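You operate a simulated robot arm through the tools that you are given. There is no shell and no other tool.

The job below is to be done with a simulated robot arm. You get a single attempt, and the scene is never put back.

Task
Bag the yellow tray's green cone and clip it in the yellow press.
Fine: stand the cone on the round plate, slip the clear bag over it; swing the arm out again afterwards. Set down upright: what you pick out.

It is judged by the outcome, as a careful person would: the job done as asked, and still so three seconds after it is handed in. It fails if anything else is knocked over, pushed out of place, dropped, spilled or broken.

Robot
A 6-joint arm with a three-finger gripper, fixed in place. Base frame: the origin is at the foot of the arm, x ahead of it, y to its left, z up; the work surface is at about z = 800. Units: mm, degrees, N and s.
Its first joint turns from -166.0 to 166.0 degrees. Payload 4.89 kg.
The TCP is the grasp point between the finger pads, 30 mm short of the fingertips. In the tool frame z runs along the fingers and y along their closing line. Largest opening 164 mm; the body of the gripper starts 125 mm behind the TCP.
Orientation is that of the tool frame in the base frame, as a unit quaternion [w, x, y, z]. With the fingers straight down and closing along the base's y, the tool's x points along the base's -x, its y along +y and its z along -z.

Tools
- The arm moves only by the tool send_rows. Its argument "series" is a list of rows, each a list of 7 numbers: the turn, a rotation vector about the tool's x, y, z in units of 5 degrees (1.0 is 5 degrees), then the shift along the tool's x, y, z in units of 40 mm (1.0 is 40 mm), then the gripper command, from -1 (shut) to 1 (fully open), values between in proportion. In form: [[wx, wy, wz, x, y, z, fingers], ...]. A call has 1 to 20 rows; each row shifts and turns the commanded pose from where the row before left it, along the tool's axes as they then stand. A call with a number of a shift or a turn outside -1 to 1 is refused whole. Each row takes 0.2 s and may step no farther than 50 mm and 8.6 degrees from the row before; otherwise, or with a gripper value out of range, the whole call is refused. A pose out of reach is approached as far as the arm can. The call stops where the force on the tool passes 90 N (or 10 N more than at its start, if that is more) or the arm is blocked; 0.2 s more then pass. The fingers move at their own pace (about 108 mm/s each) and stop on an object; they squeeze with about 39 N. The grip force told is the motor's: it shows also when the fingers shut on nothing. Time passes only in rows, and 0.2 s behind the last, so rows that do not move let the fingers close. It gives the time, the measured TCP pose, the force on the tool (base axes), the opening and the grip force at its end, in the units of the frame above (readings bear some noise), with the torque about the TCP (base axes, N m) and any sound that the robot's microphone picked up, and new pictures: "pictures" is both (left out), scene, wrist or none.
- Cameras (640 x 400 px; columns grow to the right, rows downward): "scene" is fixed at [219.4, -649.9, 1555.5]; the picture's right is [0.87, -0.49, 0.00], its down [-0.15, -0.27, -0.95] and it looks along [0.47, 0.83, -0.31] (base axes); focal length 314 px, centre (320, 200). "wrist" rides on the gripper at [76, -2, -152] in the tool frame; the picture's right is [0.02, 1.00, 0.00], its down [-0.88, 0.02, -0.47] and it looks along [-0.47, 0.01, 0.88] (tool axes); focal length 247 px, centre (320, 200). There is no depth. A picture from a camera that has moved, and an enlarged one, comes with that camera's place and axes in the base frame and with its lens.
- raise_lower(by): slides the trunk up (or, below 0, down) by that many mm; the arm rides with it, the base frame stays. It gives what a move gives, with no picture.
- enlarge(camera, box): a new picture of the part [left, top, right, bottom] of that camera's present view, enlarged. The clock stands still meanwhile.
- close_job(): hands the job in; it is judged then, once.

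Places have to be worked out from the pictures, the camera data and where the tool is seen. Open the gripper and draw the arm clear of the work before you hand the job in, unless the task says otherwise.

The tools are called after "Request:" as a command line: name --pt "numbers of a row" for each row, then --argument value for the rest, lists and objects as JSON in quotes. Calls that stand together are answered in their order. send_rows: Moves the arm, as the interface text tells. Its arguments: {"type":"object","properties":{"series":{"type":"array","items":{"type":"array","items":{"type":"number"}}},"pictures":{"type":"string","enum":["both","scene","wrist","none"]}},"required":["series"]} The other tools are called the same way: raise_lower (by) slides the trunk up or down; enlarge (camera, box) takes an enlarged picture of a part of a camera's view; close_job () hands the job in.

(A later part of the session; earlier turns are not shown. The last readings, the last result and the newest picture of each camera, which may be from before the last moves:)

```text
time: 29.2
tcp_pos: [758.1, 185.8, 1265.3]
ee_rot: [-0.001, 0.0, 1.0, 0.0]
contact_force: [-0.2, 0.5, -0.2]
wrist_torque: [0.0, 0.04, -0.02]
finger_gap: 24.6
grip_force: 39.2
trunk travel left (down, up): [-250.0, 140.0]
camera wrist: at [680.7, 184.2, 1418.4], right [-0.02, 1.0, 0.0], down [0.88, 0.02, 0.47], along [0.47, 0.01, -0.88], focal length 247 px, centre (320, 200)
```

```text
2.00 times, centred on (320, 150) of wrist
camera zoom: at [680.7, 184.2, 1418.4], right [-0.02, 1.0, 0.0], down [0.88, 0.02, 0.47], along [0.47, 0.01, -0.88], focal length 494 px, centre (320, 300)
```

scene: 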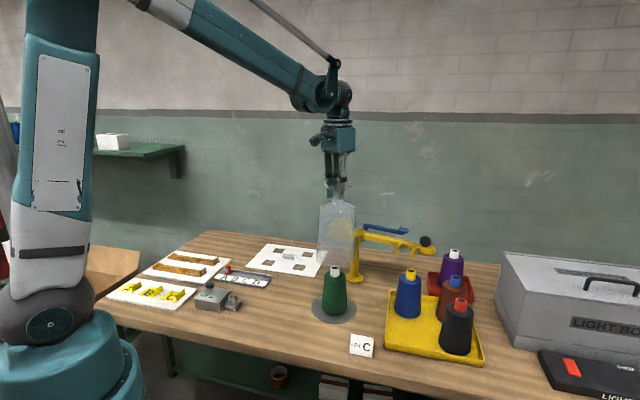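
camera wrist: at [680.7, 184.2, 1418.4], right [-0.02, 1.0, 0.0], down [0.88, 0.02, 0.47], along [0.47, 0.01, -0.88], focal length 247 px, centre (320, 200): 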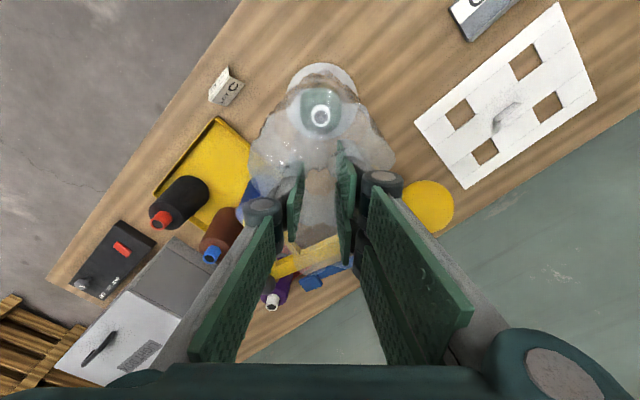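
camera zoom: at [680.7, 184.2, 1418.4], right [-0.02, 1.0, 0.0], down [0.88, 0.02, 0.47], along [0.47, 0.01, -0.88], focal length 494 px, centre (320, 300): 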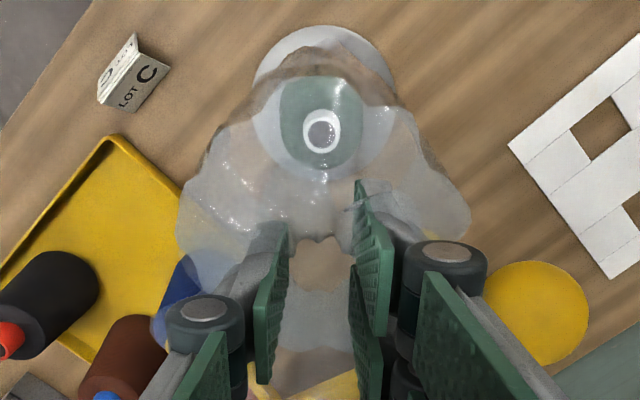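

The cone axis reads (754,187) and the TCP is 4 mm ahead of that. I trim the offset and start lowering the bag over the cone, watching the force.

Request:
send_rows --pt "0 0 0 0.09 0.03 0.1 -1" --pt "0 0 0 0 0 0.3 -1" --pt "0 0 0 0 0 0.5 -1" --pt "0 0 0 0 0 0.5 -1" --pt "0 0 0 0 0 0.4 -1" --pt "0 0 0 0 0 0 -1"

Request:
enlarge --camera "scene" --box '[280, 180, 400, 330]'

```text
time: 30.6
tcp_pos: [754.0, 190.7, 1193.1]
ee_rot: [0.0, 0.0, 1.0, 0.0]
contact_force: [0.6, 0.6, -1.0]
wrist_torque: [-0.02, 0.07, -0.01]
finger_gap: 24.6
grip_force: 39.4
trunk travel left (down, up): [-250.0, 140.0]
camera wrist: at [677.8, 187.2, 1345.8], right [-0.02, 1.0, 0.0], down [0.88, 0.02, 0.47], along [0.47, 0.01, -0.88], focal length 247 px, centre (320, 200)
```

scene: 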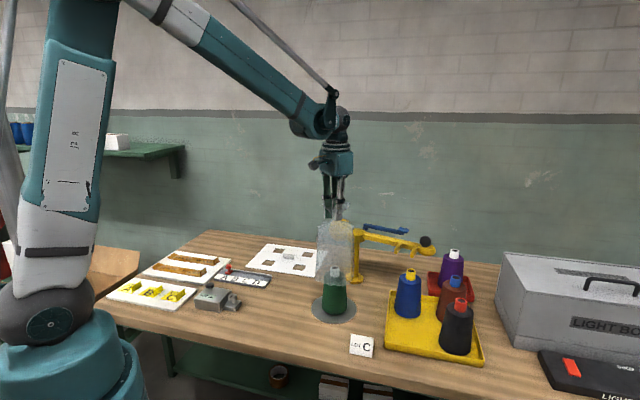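
wrist: 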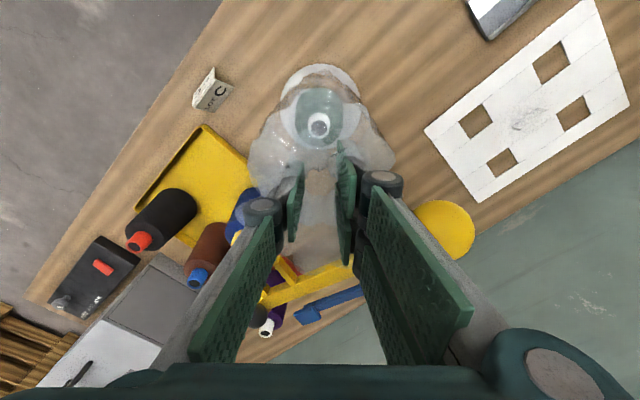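

```text
2.67 times, centred on (340, 255) of scene
camera zoom: at [219.4, -649.9, 1555.5], right [0.87, -0.49, 0.0], down [-0.15, -0.27, -0.95], along [0.47, 0.83, -0.31], focal length 838 px, centre (267, 53)
```

zoom: 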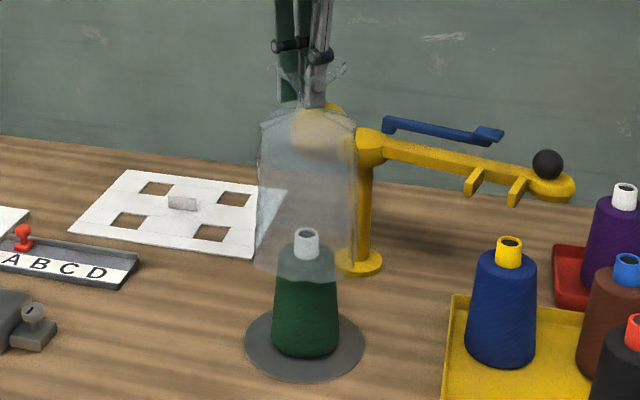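

The bag rim is centred around the cone with no contact force. I continue lowering to just above seating.

Request:
send_rows --pt "0 0 0 0 -0.04 0.3 -1" --pt "0 0 0 0 0 0.5 -1" --pt "0 0 0 0 0 0.5 -1" --pt "0 0 0 0 0 0.5 -1" --pt "0 0 0 0 0 0.5 -1" --pt "0 0 0 0 0 0.4 -1" --pt "0 0 0 0 0 0.3 -1" --pt "0 0 0 0 0 0 -1"

Request:
enlarge --camera "scene" --box '[280, 200, 400, 330]'

```text
time: 32.4
tcp_pos: [752.8, 189.3, 1073.0]
ee_rot: [0.0, -0.001, 1.0, 0.0]
contact_force: [1.0, 0.4, -0.3]
wrist_torque: [0.02, 0.06, -0.01]
finger_gap: 24.4
grip_force: 39.0
trunk travel left (down, up): [-250.0, 140.0]
camera wrist: at [676.4, 186.2, 1227.1], right [-0.02, 1.0, 0.0], down [0.88, 0.02, 0.47], along [0.47, 0.01, -0.88], focal length 247 px, centre (320, 200)
```

scene: 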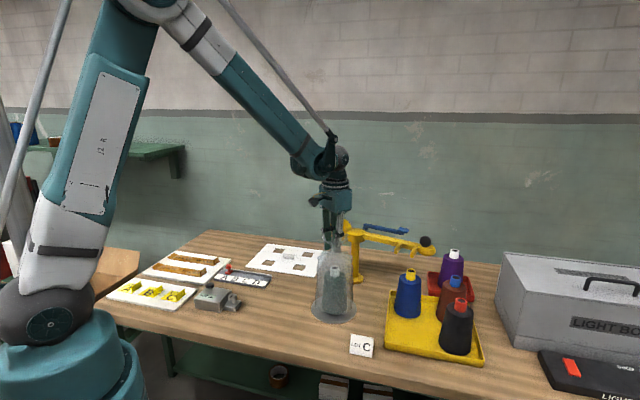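
wrist: 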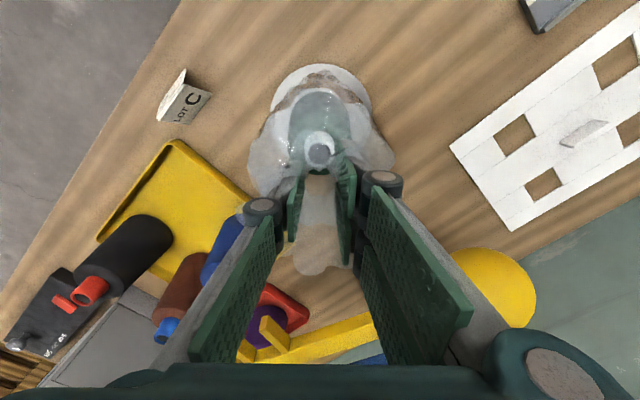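

```text
3.08 times, centred on (340, 265) of scene
camera zoom: at [219.4, -649.9, 1555.5], right [0.87, -0.49, 0.0], down [-0.15, -0.27, -0.95], along [0.47, 0.83, -0.31], focal length 967 px, centre (258, 0)
```

zoom: 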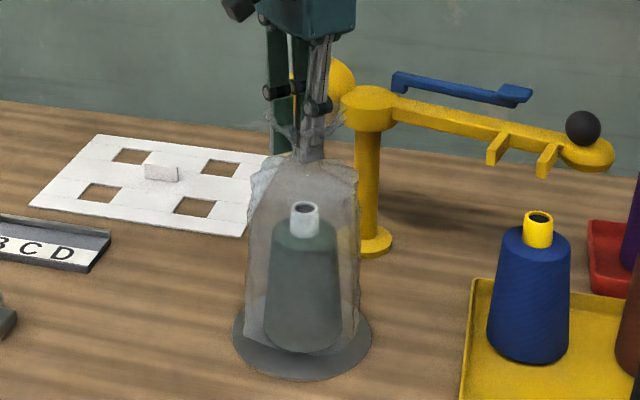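

The bag encloses the cone without touching it. I lower in small steps to feel for the plate.

Request:
send_rows --pt "0 0 0 -0.02 0 0.12 -1" --pt "0 0 0 0 0 0.1 -1" --pt "0 0 0 0 0 0.05 -1" --pt "0 0 0 0 0 0 -1" --pictures "none"

Request:
send_rows --pt "0 0 0 0 0 0.05 -1" --pt "0 0 0 0 0 0 -1" --pictures "none"

```text
time: 33.4
tcp_pos: [755.0, 189.9, 1063.3]
ee_rot: [0.0, 0.0, 1.0, 0.001]
contact_force: [1.0, -0.5, -0.9]
wrist_torque: [0.02, 0.02, 0.0]
finger_gap: 24.3
grip_force: 38.8
trunk travel left (down, up): [-250.0, 140.0]
```

```text
time: 34.0
tcp_pos: [754.5, 189.6, 1060.7]
ee_rot: [0.0, 0.0, 1.0, -0.001]
contact_force: [0.3, -1.2, 0.1]
wrist_torque: [0.03, -0.02, -0.02]
finger_gap: 24.4
grip_force: 39.3
trunk travel left (down, up): [-250.0, 140.0]
```

No contact yet, so I continue in 1.5 mm steps.

Request:
send_rows --pt "0 0 0 0 0 0.05 -1" --pt "0 0 0 0 0 0 -1" --pictures "none"

Request:
send_rows --pt "0 0 0 0 0 0.04 -1" --pt "0 0 0 0 0 0 -1" --pictures "none"

Request:
send_rows --pt "0 0 0 0 0 0.04 -1" --pt "0 0 0 0 0 0 -1"

Request:
enlarge --camera "scene" --box '[290, 210, 390, 330]'

```text
time: 34.6
tcp_pos: [754.3, 186.9, 1058.3]
ee_rot: [0.0, 0.0, 1.0, 0.0]
contact_force: [0.2, 0.3, -0.2]
wrist_torque: [-0.01, 0.01, 0.03]
finger_gap: 24.4
grip_force: 39.4
trunk travel left (down, up): [-250.0, 140.0]
```

```text
time: 35.2
tcp_pos: [754.2, 188.0, 1056.8]
ee_rot: [0.001, 0.0, 1.0, 0.0]
contact_force: [0.0, -0.4, -0.1]
wrist_torque: [-0.01, 0.0, -0.03]
finger_gap: 24.3
grip_force: 38.7
trunk travel left (down, up): [-250.0, 140.0]
```

```text
time: 35.8
tcp_pos: [755.3, 188.3, 1055.6]
ee_rot: [0.0, 0.001, 1.0, 0.0]
contact_force: [-0.1, 0.9, 0.5]
wrist_torque: [0.01, -0.03, -0.01]
finger_gap: 24.5
grip_force: 39.1
trunk travel left (down, up): [-250.0, 140.0]
camera wrist: at [678.2, 185.9, 1208.2], right [-0.02, 1.0, 0.0], down [0.88, 0.02, 0.47], along [0.47, 0.01, -0.88], focal length 247 px, centre (320, 200)
```

scene: 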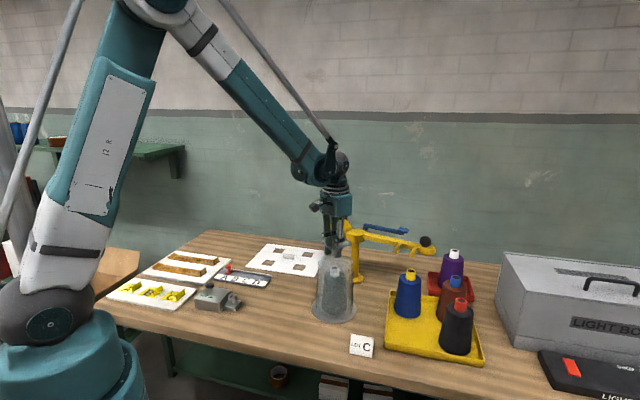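
wrist: 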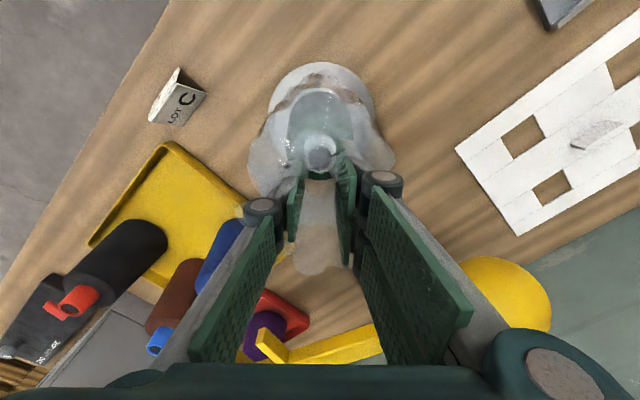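

```text
3.33 times, centred on (340, 270) of scene
camera zoom: at [219.4, -649.9, 1555.5], right [0.87, -0.49, 0.0], down [-0.15, -0.27, -0.95], along [0.47, 0.83, -0.31], focal length 1048 px, centre (253, -33)
```

zoom: 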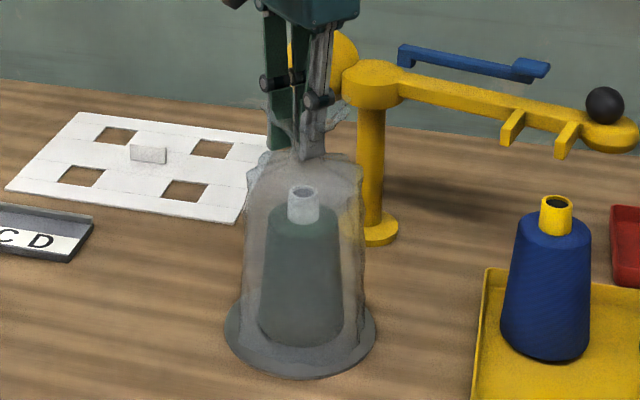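

Still no reaction force, so I step down further.

Request:
send_rows --pt "0 0 0 0 0 0.03 -1" --pt "0 0 0 0 0 0 -1" --pictures "none"

Request:
send_rows --pt "0 0 0 0 0 0.03 -1" --pt "0 0 0 0 0 0 -1" --pictures "none"

```text
time: 36.4
tcp_pos: [754.3, 189.2, 1055.4]
ee_rot: [0.001, 0.0, 1.0, 0.0]
contact_force: [3.4, 3.6, 18.5]
wrist_torque: [0.1, -0.74, 0.07]
finger_gap: 24.2
grip_force: 39.2
trunk travel left (down, up): [-250.0, 140.0]
```

```text
time: 37.0
tcp_pos: [754.8, 188.2, 1053.7]
ee_rot: [0.0, 0.0, 1.0, -0.001]
contact_force: [-0.1, 5.3, 23.9]
wrist_torque: [0.15, -0.07, 0.04]
finger_gap: 24.4
grip_force: 38.8
trunk travel left (down, up): [-250.0, 140.0]
```

The bag is seated on the plate (contact at z≈1055). I relieve the push slightly, open slowly, and rise.

Request:
send_rows --pt "0 0 0 0 0 -0.04 -1" --pt "0 0 0 0 0 0 -1" --pt "0 0 0 0 0 0 -0.5" --pt "0 0 0 0 0 0 0.0" --pt "0 0 0 0 0 0 0.5" --pt "0 0 0 0 0 0 1" --pt "0 0 0 0 0 0 1" --pt "0 0 0 0 0 -0.3 1" --pt "0 0 0 0 0 -0.6 1" --pt "0 0 0 0 0 -0.9 1" --pt "0 0 0 0 0 -0.9 1" --pt "0 0 0 0 0 -0.9 1" --pt "0 0 0 0 0 -0.9 1" --pt "0 0 0 0 0 0 1"

Request:
enlarge --camera "scene" --box '[280, 210, 440, 330]'

Request:
enlarge --camera "wrist" --box '[220, 40, 420, 340]'

```text
time: 40.0
tcp_pos: [753.8, 189.5, 1234.7]
ee_rot: [0.0, -0.001, 1.0, 0.0]
contact_force: [-0.3, -0.6, 0.1]
wrist_torque: [0.01, -0.1, 0.0]
finger_gap: 163.9
grip_force: 0.1
trunk travel left (down, up): [-250.0, 140.0]
camera wrist: at [676.0, 186.4, 1387.5], right [-0.02, 1.0, 0.0], down [0.88, 0.02, 0.47], along [0.47, 0.01, -0.88], focal length 247 px, centre (320, 200)
```

scene: 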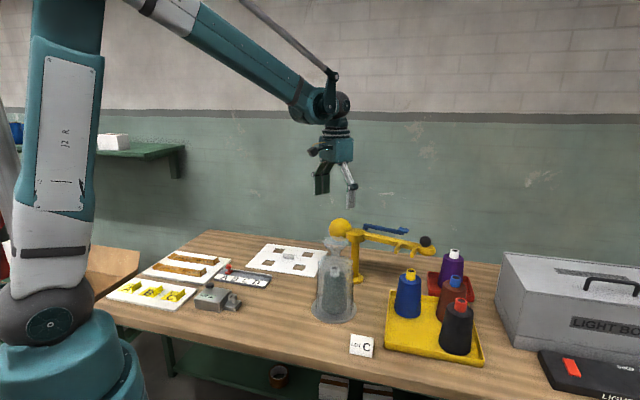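
wrist: 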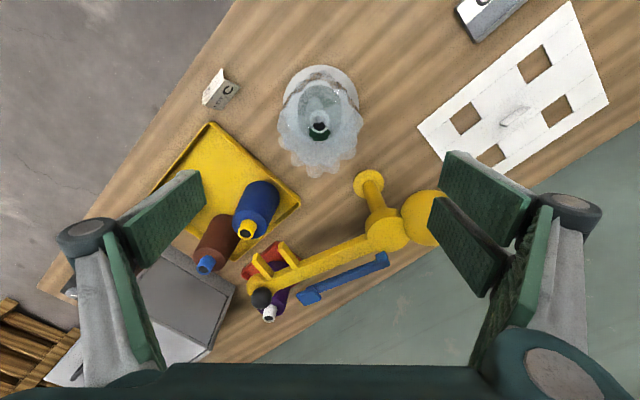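

```text
3.33 times, centred on (360, 270) of scene
camera zoom: at [219.4, -649.9, 1555.5], right [0.87, -0.49, 0.0], down [-0.15, -0.27, -0.95], along [0.47, 0.83, -0.31], focal length 1048 px, centre (187, -33)
```

zoom: 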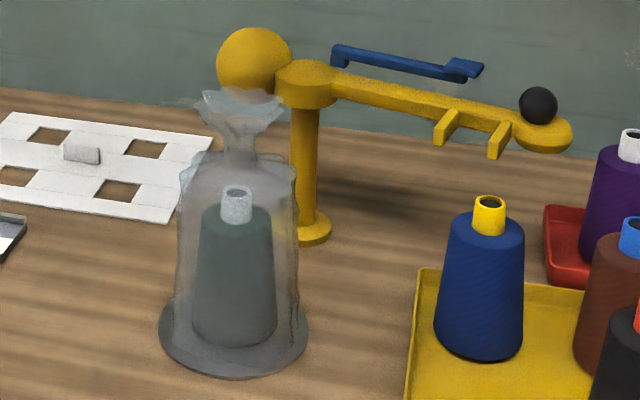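

```text
1.33 times, centred on (320, 190) of wrist
camera zoom: at [676.0, 186.4, 1387.5], right [-0.02, 1.0, 0.0], down [0.88, 0.02, 0.47], along [0.47, 0.01, -0.88], focal length 329 px, centre (320, 213)
```

zoom: 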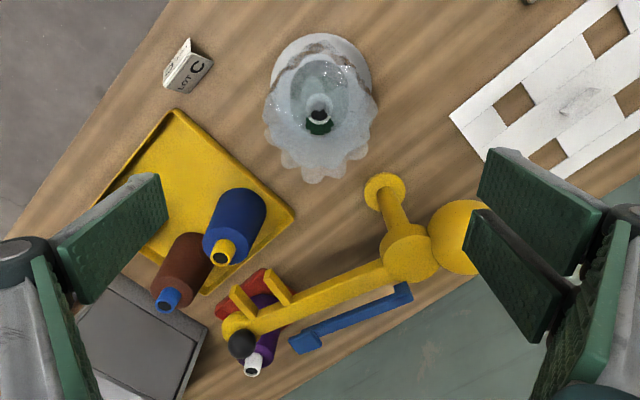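

The bag stands over the cone on the plate, neck upright. To swing the press arm I will take its black knob, near (1078,79,1049). That is beyond tool-down reach, so I tilt the tool 30° outward and move closer for a look.

Request:
send_rows --pt "0 -1 0 0 0 0 1" --pt "0 -1 0 0 0 0 0.5" --pt "0 -1 0 0 0 0 0.0" --pt "0 -1 0 0 0 0 0.0" --pt "0 -1 0 0 0 0 0.0" --pt "0 -1 0 0 0 0 0.0" --pt "0 0 0 -0.63 -0.46 0.63 0.0" --pt "0 0 0 -0.63 -0.46 0.63 0.0" --pt "0 0 0 -0.63 -0.46 0.63 0.0" --pt "0 0 0 -0.63 -0.46 0.63 0.0" --pt "0 0 0 -0.63 -0.46 0.63 0.0" --pt "0 0 0 -0.63 -0.46 0.63 0.0" --pt "0 0 0 0 0 0 0.0"

Request:
enlarge --camera "wrist" --box '[200, 100, 440, 300]'

```text
time: 42.8
tcp_pos: [965.4, 74.4, 1174.9]
ee_rot: [0.258, 0.0, 0.966, 0.001]
contact_force: [1.8, 0.1, -0.6]
wrist_torque: [0.06, 0.1, 0.0]
finger_gap: 81.9
grip_force: 0.1
trunk travel left (down, up): [-250.0, 140.0]
camera wrist: at [821.7, 71.7, 1270.3], right [-0.02, 1.0, -0.01], down [0.53, 0.02, 0.85], along [0.85, 0.01, -0.53], focal length 247 px, centre (320, 200)
```

scene: 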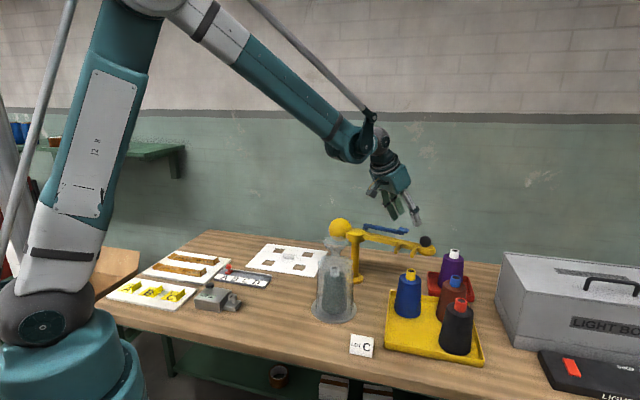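
wrist: 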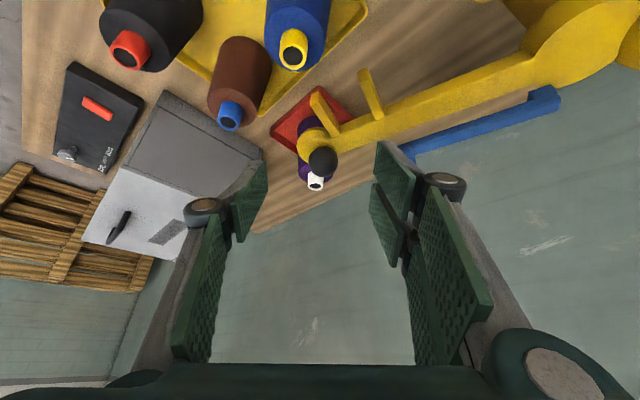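

```text
2.00 times, centred on (320, 200) of wrist
camera zoom: at [821.7, 71.7, 1270.3], right [-0.02, 1.0, -0.01], down [0.53, 0.02, 0.85], along [0.85, 0.01, -0.53], focal length 494 px, centre (320, 200)
```

zoom: 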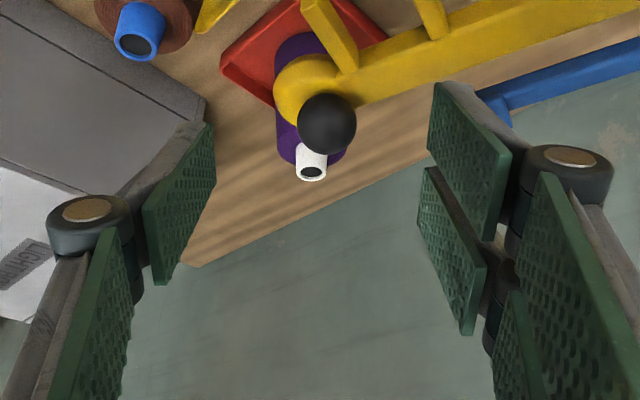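

The knob centre comes out at (1078,79,1050), about 40 mm across, from both cameras. I move to a pre-grasp point back along the tool axis.

Request:
send_rows --pt "0 0 0 -0.3 0.04 0.7 0.0" --pt "0 0 0 -0.3 0.04 0.8 0.0" --pt "0 0 0 -0.29 0.03 0.8 0.0" --pt "0 0 0 0 0 0 0.0" --pt "0 0 0 0 0 0 0.0"

Request:
enlarge --camera "scene" --box '[340, 180, 460, 290]'

```text
time: 44.0
tcp_pos: [1040.2, 81.9, 1117.7]
ee_rot: [0.259, 0.001, 0.966, -0.001]
contact_force: [0.4, -1.1, 0.5]
wrist_torque: [0.0, -0.01, -0.02]
finger_gap: 81.6
grip_force: 0.1
trunk travel left (down, up): [-250.0, 140.0]
camera wrist: at [897.2, 78.9, 1211.0], right [-0.02, 1.0, -0.01], down [0.53, 0.02, 0.85], along [0.85, 0.01, -0.53], focal length 247 px, centre (320, 200)
```

scene: 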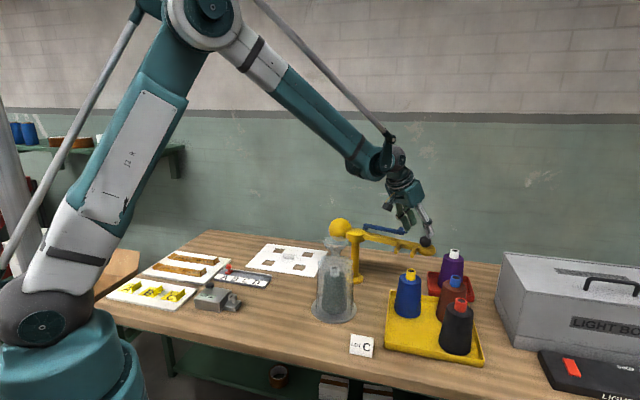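
wrist: 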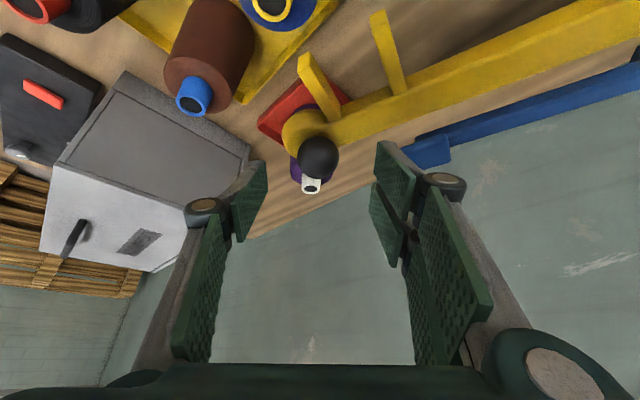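

```text
3.64 times, centred on (400, 235) of scene
camera zoom: at [219.4, -649.9, 1555.5], right [0.87, -0.49, 0.0], down [-0.15, -0.27, -0.95], along [0.47, 0.83, -0.31], focal length 1143 px, centre (29, 73)
```

zoom: 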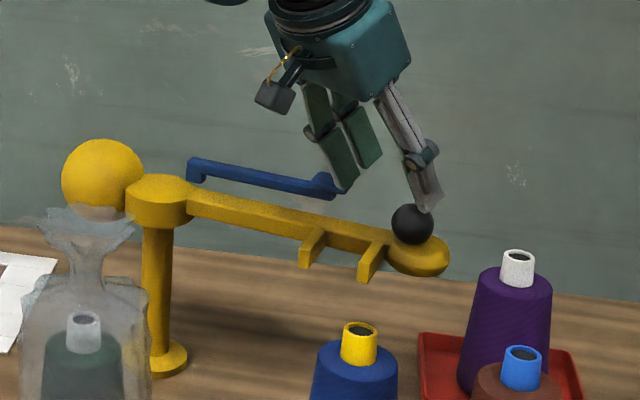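

The pose is reachable and aligned. I narrow the opening to about 66 mm to stay clear of the lever and advance along the tool axis around the knob.

Request:
send_rows --pt "0 0 0 0.02 -0.05 0.0 -0.2" --pt "0 0 0 0 0 0.4 -0.2" --pt "0 0 0 0 0 0.5 -0.2" --pt "0 0 0 0 0 0.4 -0.2" --pt "0 0 0 0 0 0.2 -0.2" --pt "0 0 0 0 0 0 -0.2"

Request:
enlarge --camera "scene" --box '[340, 180, 460, 290]'

```text
time: 45.4
tcp_pos: [1067.0, 78.7, 1065.7]
ee_rot: [0.259, 0.0, 0.966, 0.0]
contact_force: [-1.8, 2.8, 23.7]
wrist_torque: [1.03, 0.29, 0.14]
finger_gap: 69.6
grip_force: 3.8
trunk travel left (down, up): [-250.0, 140.0]
camera wrist: at [923.2, 76.2, 1160.2], right [-0.02, 1.0, -0.01], down [0.52, 0.02, 0.85], along [0.85, 0.01, -0.53], focal length 247 px, centre (320, 200)
```

scene: 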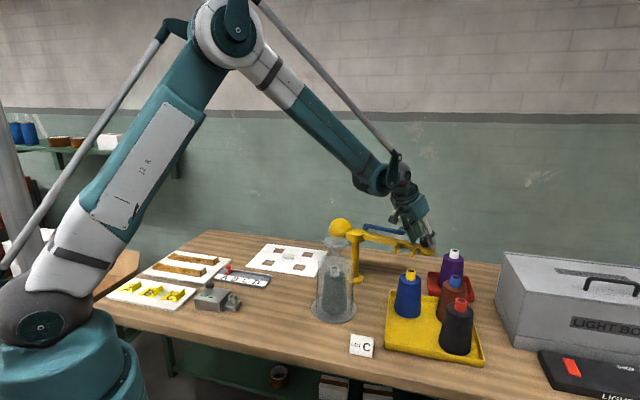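
wrist: 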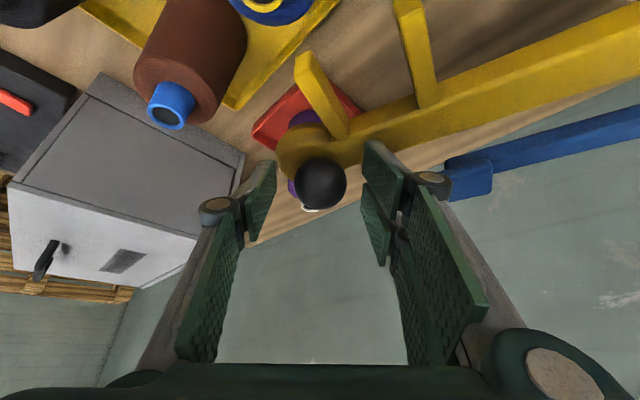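

```text
3.64 times, centred on (400, 235) of scene
camera zoom: at [219.4, -649.9, 1555.5], right [0.87, -0.49, 0.0], down [-0.15, -0.27, -0.95], along [0.47, 0.83, -0.31], focal length 1143 px, centre (29, 73)
```

zoom: 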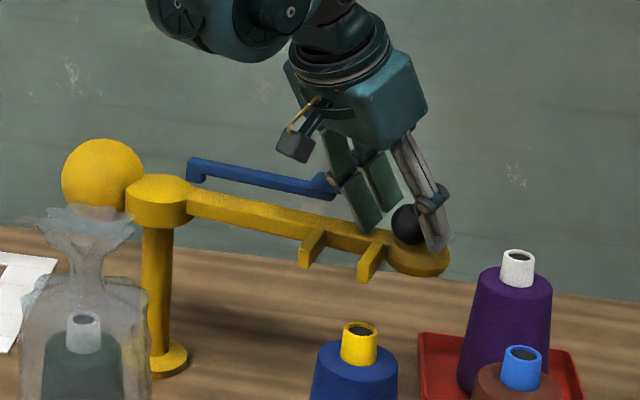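

The left fingertip is touching the arm bar lightly from above. I back off about 4 mm along the tool axis and close on the knob.

Request:
send_rows --pt "0 0 0 0 0 -0.1 -0.2" --pt "0 0 0 0 0 0 -0.2" --pt "0 0 0 0 0 0 -0.6" --pt "0 0 0 0 0 0 -1" --pt "0 0 0 0 0 0 -1" --pt "0 0 0 0 0 0 -1"

Request:
enlarge --camera "scene" --box '[340, 180, 460, 290]'

```text
time: 46.8
tcp_pos: [1065.4, 78.5, 1068.3]
ee_rot: [0.259, 0.0, 0.966, 0.0]
contact_force: [0.5, -1.9, -2.9]
wrist_torque: [-0.08, 0.08, 0.13]
finger_gap: 28.9
grip_force: 44.8
trunk travel left (down, up): [-250.0, 140.0]
camera wrist: at [922.1, 76.3, 1161.9], right [-0.02, 1.0, -0.01], down [0.53, 0.02, 0.85], along [0.85, 0.01, -0.53], focal length 247 px, centre (320, 200)
```

scene: 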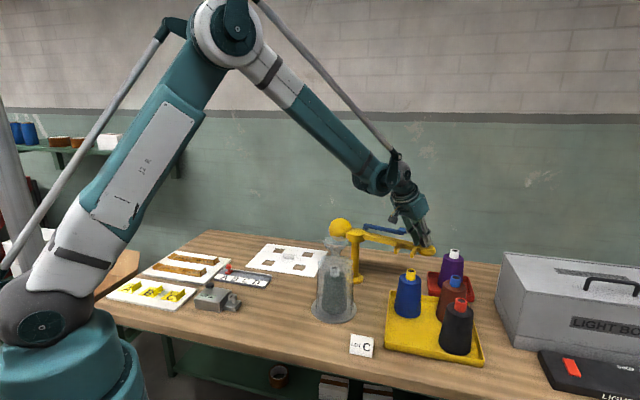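
wrist: 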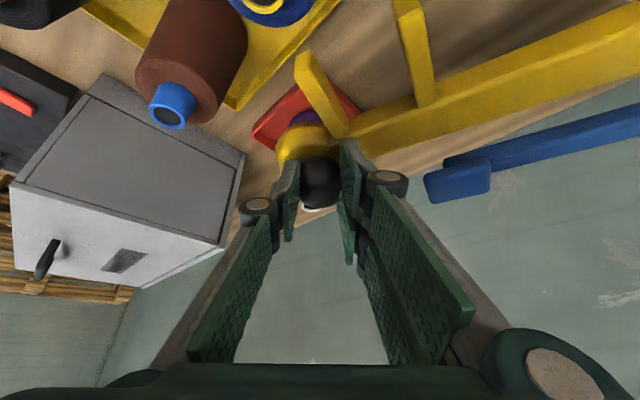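

```text
3.64 times, centred on (400, 235) of scene
camera zoom: at [219.4, -649.9, 1555.5], right [0.87, -0.49, 0.0], down [-0.15, -0.27, -0.95], along [0.47, 0.83, -0.31], focal length 1143 px, centre (29, 73)
```

zoom: 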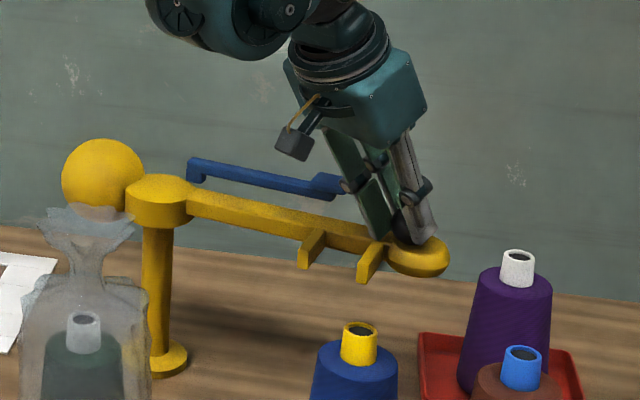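

The knob is gripped. I try a small first part of the swing (about 6°) along the arc around the column and check the force and that the arm follows.

Request:
send_rows --pt "0 0 0 0.138 -0.089 -0.08 -1" --pt "0 0 0 0.138 -0.089 -0.08 -1" --pt "0 0 0 0.284 -0.158 -0.164 -1" --pt "0 0 0 0 0 0 -1"

```text
time: 47.8
tcp_pos: [1038.7, 65.5, 1068.2]
ee_rot: [0.259, 0.0, 0.966, 0.0]
contact_force: [-2.8, 2.8, -14.1]
wrist_torque: [0.01, 0.16, 0.22]
finger_gap: 29.1
grip_force: 45.0
trunk travel left (down, up): [-250.0, 140.0]
camera wrist: at [896.3, 62.9, 1162.3], right [-0.02, 1.0, -0.01], down [0.53, 0.02, 0.85], along [0.85, 0.01, -0.53], focal length 247 px, centre (320, 200)
```

scene: 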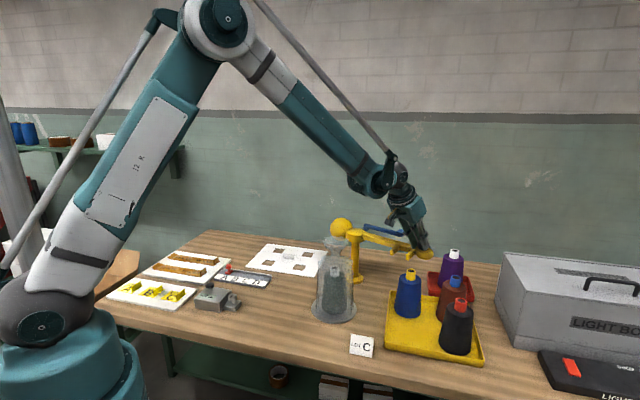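
wrist: 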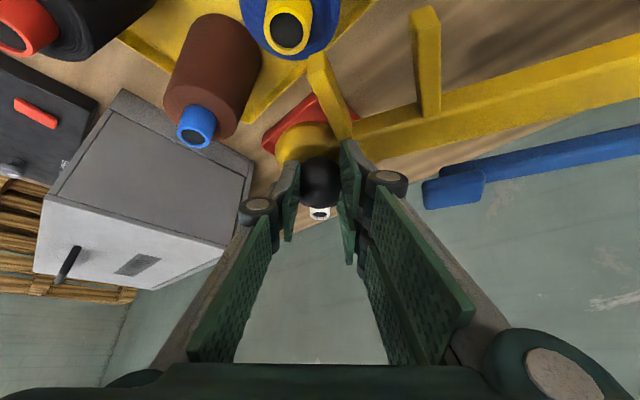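

The arm follows with low force. I continue the arc another 15°.

Request:
send_rows --pt "0 0 0 0.288 -0.143 -0.155 -1" --pt "0 0 0 0.297 -0.125 -0.16 -1" --pt "0 0 0 0.301 -0.108 -0.165 -1" --pt "0 0 0 0.303 -0.088 -0.17 -1" --pt "0 0 0 0.31 -0.07 -0.179 -1" --pt "0 0 0 0 0 0 -1"

```text
time: 49.2
tcp_pos: [970.2, 44.2, 1068.1]
ee_rot: [0.259, 0.0, 0.966, 0.001]
contact_force: [1.3, -8.1, 2.0]
wrist_torque: [-0.25, -0.02, -0.2]
finger_gap: 29.0
grip_force: 44.8
trunk travel left (down, up): [-250.0, 140.0]
camera wrist: at [827.0, 41.8, 1162.3], right [-0.02, 1.0, -0.01], down [0.53, 0.02, 0.85], along [0.85, 0.01, -0.53], focal length 247 px, centre (320, 200)
```

scene: 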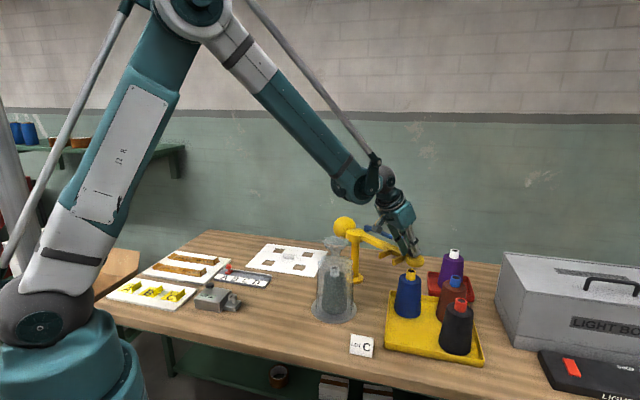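
wrist: 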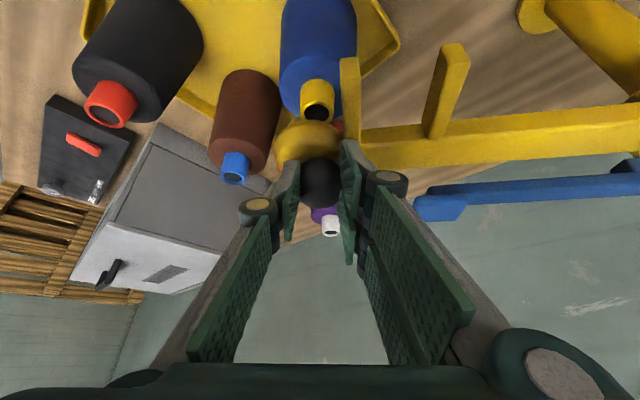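

The arm tracks smoothly, and the small -y pull suggests my radius is about 2 mm short. I continue the arc with that correction to about -110°.

Request:
send_rows --pt "0 0 0 0.307 -0.062 -0.178 -1" --pt "0 0 0 0.314 -0.045 -0.181 -1" --pt "0 0 0 0.314 -0.025 -0.181 -1" --pt "0 0 0 0.314 -0.007 -0.181 -1" --pt "0 0 0 0.314 0.025 -0.181 -1" --pt "0 0 0 0 0 0 -1"

```text
time: 50.6
tcp_pos: [897.9, 41.5, 1066.7]
ee_rot: [0.26, 0.001, 0.965, -0.001]
contact_force: [-0.9, -2.8, 25.9]
wrist_torque: [-0.07, -0.23, -0.02]
finger_gap: 29.0
grip_force: 45.1
trunk travel left (down, up): [-250.0, 140.0]
camera wrist: at [754.9, 38.2, 1161.1], right [-0.02, 1.0, -0.01], down [0.53, 0.02, 0.85], along [0.85, 0.01, -0.53], focal length 247 px, centre (320, 200)
```

scene: 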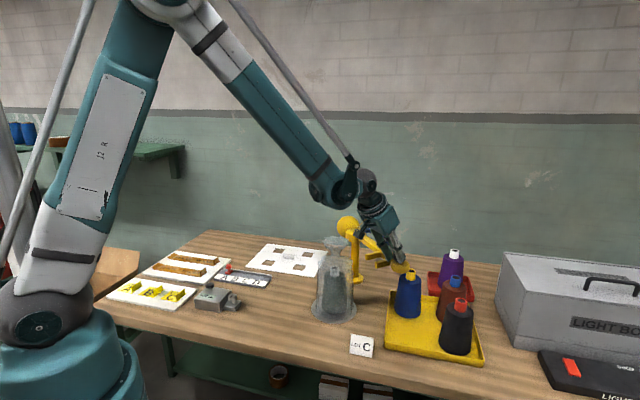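
wrist: 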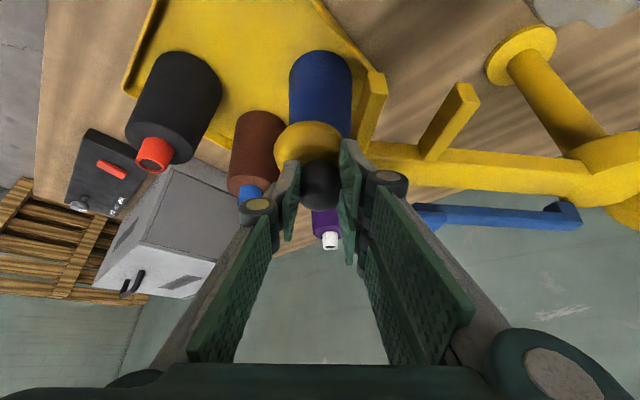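

Force z shows I'm pressing down slightly, so I add a 1.5 mm rise and continue to about -110°.

Request:
send_rows --pt "0 0 0 0.293 0.045 -0.212 -1" --pt "0 0 0 0.31 0.062 -0.179 -1" --pt "0 0 0 0.307 0.082 -0.178 -1" --pt "0 0 0 0.303 0.1 -0.175 -1" --pt "0 0 0 0.297 0.118 -0.171 -1" --pt "0 0 0 0 0 0 -1"

Request:
enlarge --camera "scene" --box '[290, 190, 430, 330]'

```text
time: 52.0
tcp_pos: [826.6, 55.3, 1066.1]
ee_rot: [0.259, 0.001, 0.966, -0.001]
contact_force: [-12.0, -28.9, -18.1]
wrist_torque: [-0.56, 0.82, -0.57]
finger_gap: 29.4
grip_force: 45.0
trunk travel left (down, up): [-250.0, 140.0]
camera wrist: at [683.9, 53.1, 1161.3], right [-0.02, 1.0, -0.01], down [0.53, 0.02, 0.85], along [0.85, 0.01, -0.53], focal length 247 px, centre (320, 200)
```

scene: 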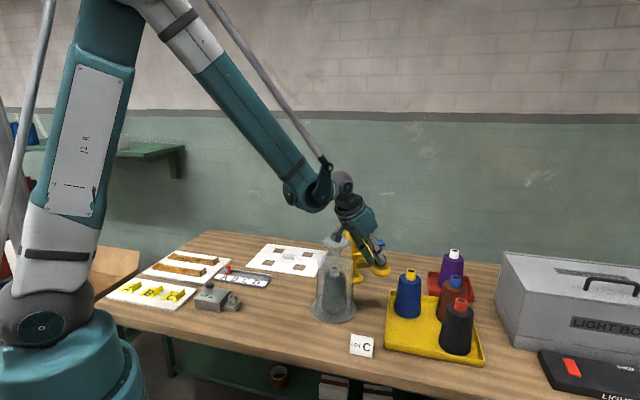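
wrist: 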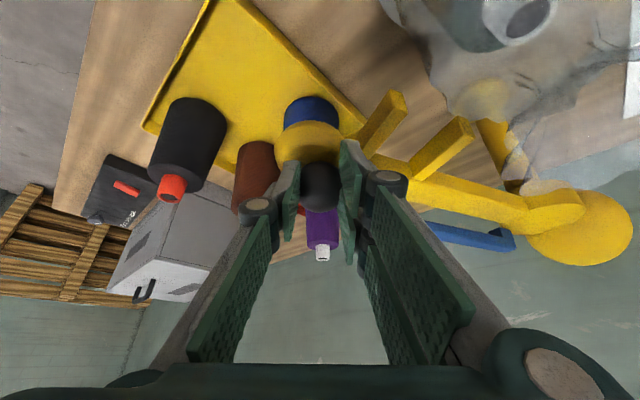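

```text
2.86 times, centred on (360, 260) of scene
camera zoom: at [219.4, -649.9, 1555.5], right [0.87, -0.49, 0.0], down [-0.15, -0.27, -0.95], along [0.47, 0.83, -0.31], focal length 898 px, centre (206, 29)
```

zoom: 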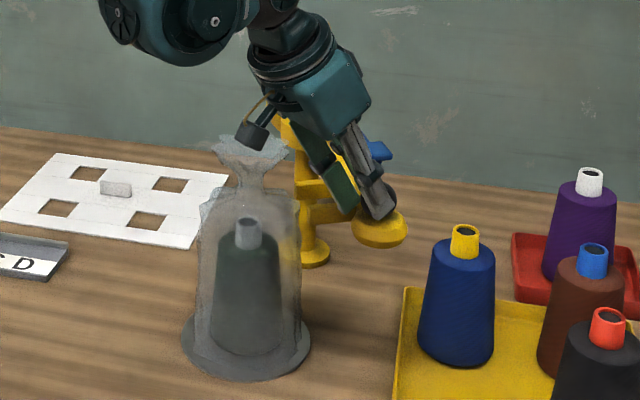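

The arm is at about -110°. My arc is a little tight (29 N pull), so I relieve it by 2 mm and release the knob before the fork gets near the bag.

Request:
send_rows --pt "0 0 0 0 -0.06 0 -1" --pt "0 0 0 0 0 0 -1" --pt "0 0 0 0 0 0 -0.5" --pt "0 0 0 0 0 0 -0.2" --pt "0 0 0 0 0 0 -0.2" --pt "0 0 0 0 0 -0.5 -0.2" --pt "0 0 0 0 0 -0.8 -0.2" --pt "0 0 0 0 0 -0.8 -0.2" --pt "0 0 0 0 0 -0.8 -0.2" --pt "0 0 0 0 0 0 -0.2"

Request:
enlarge --camera "scene" --box '[290, 190, 430, 330]'

```text
time: 54.2
tcp_pos: [767.2, 54.2, 1168.4]
ee_rot: [0.259, -0.001, 0.966, 0.0]
contact_force: [-2.0, 0.2, 0.7]
wrist_torque: [0.07, -0.1, -0.01]
finger_gap: 65.5
grip_force: 0.1
trunk travel left (down, up): [-250.0, 140.0]
camera wrist: at [625.0, 53.0, 1263.4], right [-0.02, 1.0, -0.01], down [0.53, 0.02, 0.85], along [0.85, 0.01, -0.53], focal length 247 px, centre (320, 200)
```

scene: 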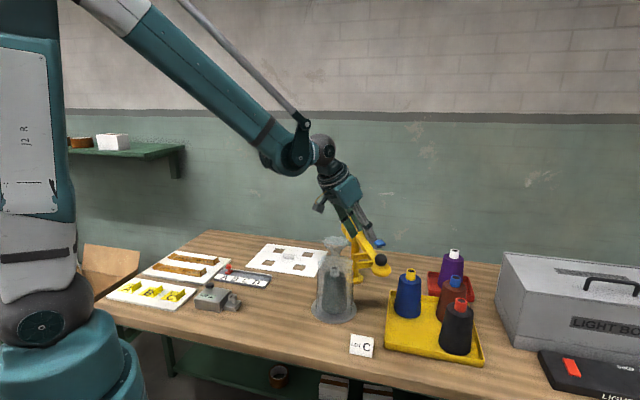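
wrist: 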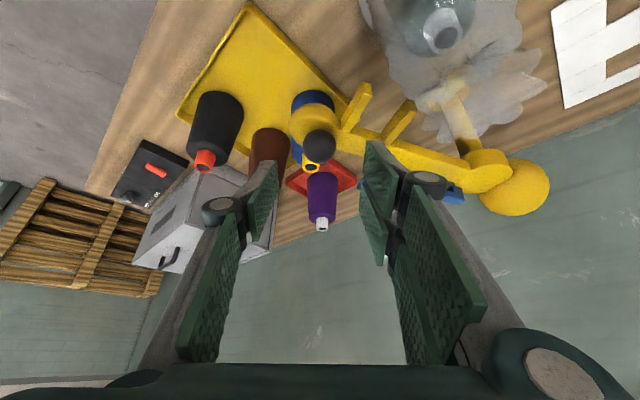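

```text
2.86 times, centred on (360, 260) of scene
camera zoom: at [219.4, -649.9, 1555.5], right [0.87, -0.49, 0.0], down [-0.15, -0.27, -0.95], along [0.47, 0.83, -0.31], focal length 898 px, centre (206, 29)
```

zoom: 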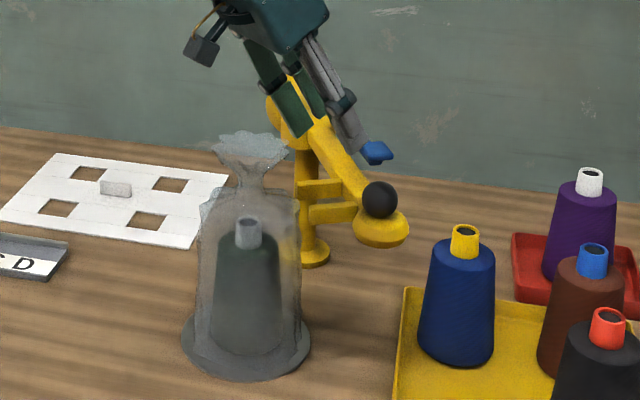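

The arm stays put with the knob near (846,55), and the bag is undisturbed. I return the tool to vertical and rise to view the fork and bag neck from above.

Request:
send_rows --pt "0 1 0 0 0 -0.5 -0.2" --pt "0 1 0 0 0 -0.5 -0.2" --pt "0 1 0 0 0 -0.5 -0.2" --pt "0 1 0 0 0 -0.5 -0.2" --pt "0 1 0 0 0 -0.5 0" --pt "0 1 0 0 0 -0.5 1" --pt "0 0 0 0 0.7 0 1" --pt "0 0 0 0 0.7 0 1" --pt "0 0 0 0 0 0 1"

Request:
enlarge --camera "wrist" --box '[240, 50, 420, 250]'

```text
time: 56.2
tcp_pos: [733.0, 111.0, 1282.9]
ee_rot: [0.0, 0.0, 1.0, 0.0]
contact_force: [0.3, -0.3, -0.5]
wrist_torque: [-0.12, 0.03, -0.02]
finger_gap: 163.9
grip_force: 0.1
trunk travel left (down, up): [-250.0, 140.0]
camera wrist: at [656.6, 108.5, 1435.6], right [-0.02, 1.0, 0.0], down [0.88, 0.02, 0.47], along [0.47, 0.01, -0.88], focal length 247 px, centre (320, 200)
```

scene: 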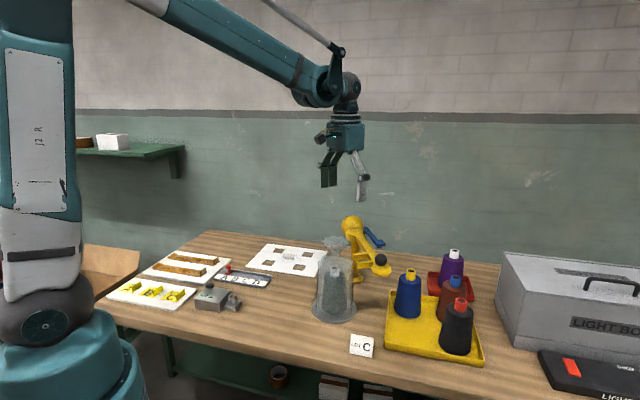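
wrist: 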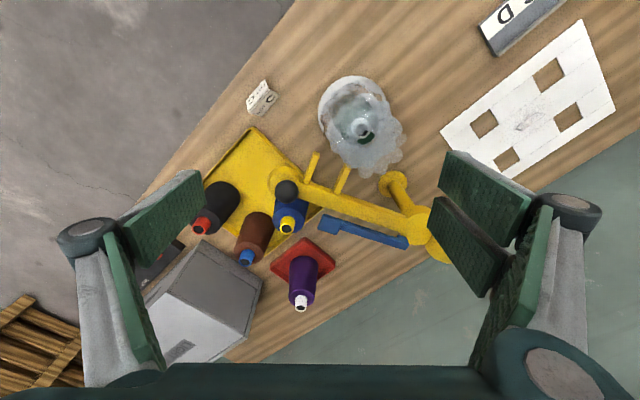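

```text
2.00 times, centred on (330, 150) of wrist
camera zoom: at [656.6, 108.5, 1435.6], right [-0.02, 1.0, 0.0], down [0.88, 0.02, 0.47], along [0.47, 0.01, -0.88], focal length 494 px, centre (300, 300)
```

zoom: 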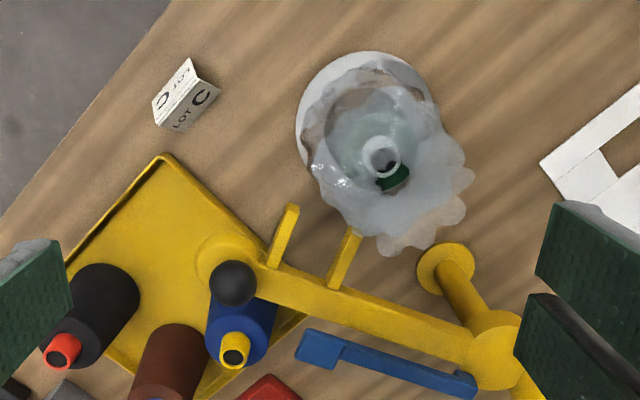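

Request:
enlarge --camera "scene" --box '[310, 205, 410, 275]'

Request:
enlarge --camera "wrist" --box '[300, 60, 420, 180]'

```text
5.71 times, centred on (360, 240) of scene
camera zoom: at [219.4, -649.9, 1555.5], right [0.87, -0.49, 0.0], down [-0.15, -0.27, -0.95], along [0.47, 0.83, -0.31], focal length 1796 px, centre (91, -29)
```

zoom: 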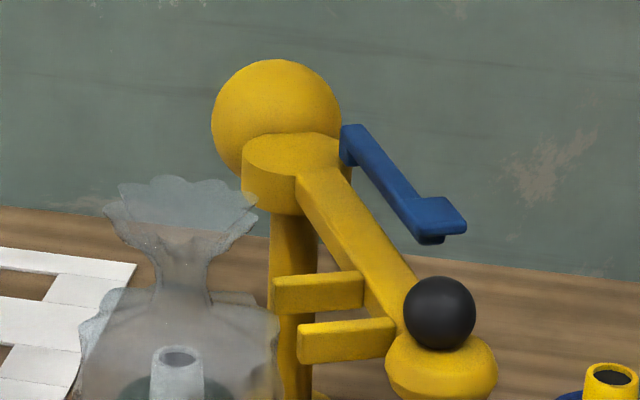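

```text
3.33 times, centred on (360, 120) of wrist
camera zoom: at [656.6, 108.5, 1435.6], right [-0.02, 1.0, 0.0], down [0.88, 0.02, 0.47], along [0.47, 0.01, -0.88], focal length 823 px, centre (187, 467)
```

zoom: 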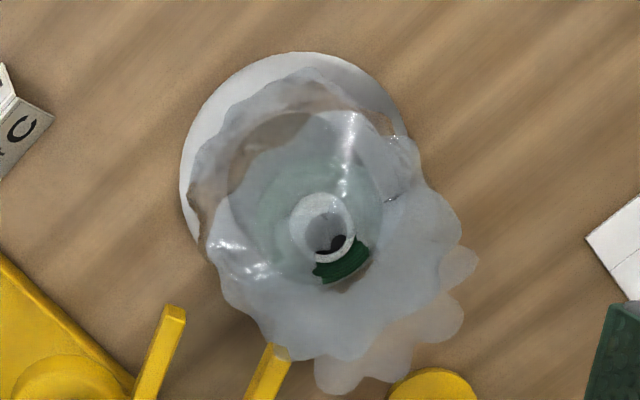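

The fork tips are at radius 202–260 mm and the neck at 224 mm, so the neck will sit mid-fork at an arm angle of about -134°. I will push the knob from its outer side with closed fingers, keeping clear of the ruffle. I yaw the tool 35°, close the fingers and move beyond the knob.

Request:
send_rows --pt "0 0 1 0 0 0 0" --pt "0 0 1 0 0 0 -1" --pt "0 0 1 0 0 0 -1" --pt "0 0 1 0 0 0 -1" --pt "0 0 1 0 0 0 -1" --pt "0 0 1 0 0 0 -1" --pt "0 0 1 0 0 0 -1" --pt "0 0 0 -0.76 0.147 0.3 -1" --pt "0 0 0 -0.76 0.147 0.3 -1" --pt "0 0 0 -0.76 0.147 0.3 -1" --pt "0 0 0 -0.76 0.147 0.3 -1" --pt "0 0 0 -0.76 0.147 0.3 -1" --pt "0 0 0 -0.77 0.147 0.3 -1" --pt "0 0 0 0 0 0 -1"

```text
time: 59.2
tcp_pos: [903.9, 33.8, 1209.2]
ee_rot: [0.0, 0.301, 0.954, 0.0]
contact_force: [0.8, 0.1, -1.2]
wrist_torque: [0.02, 0.14, -0.01]
finger_gap: 0.2
grip_force: 39.3
trunk travel left (down, up): [-250.0, 140.0]
camera wrist: at [840.9, 74.3, 1361.7], right [0.56, 0.83, 0.0], down [0.73, -0.49, 0.47], along [0.39, -0.26, -0.88], focal length 247 px, centre (320, 200)
```

scene: 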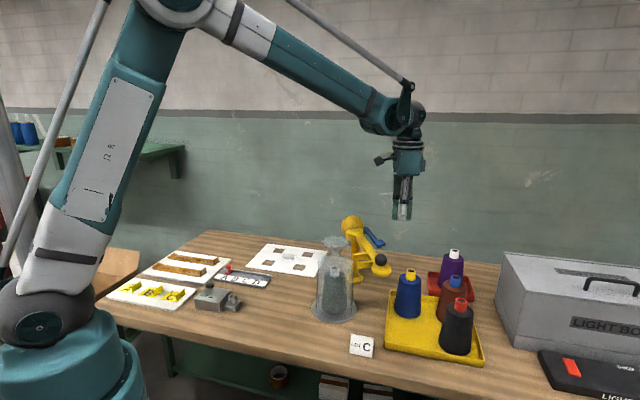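
wrist: 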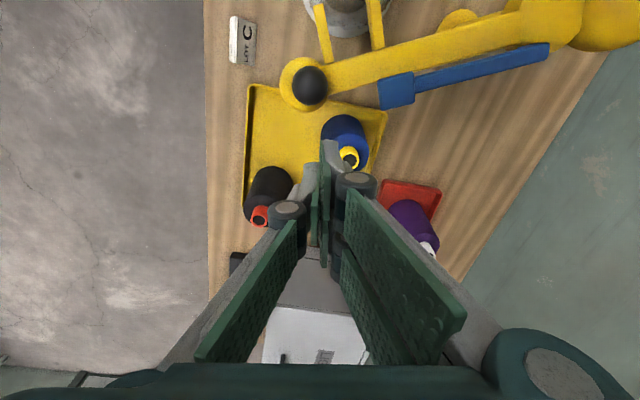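

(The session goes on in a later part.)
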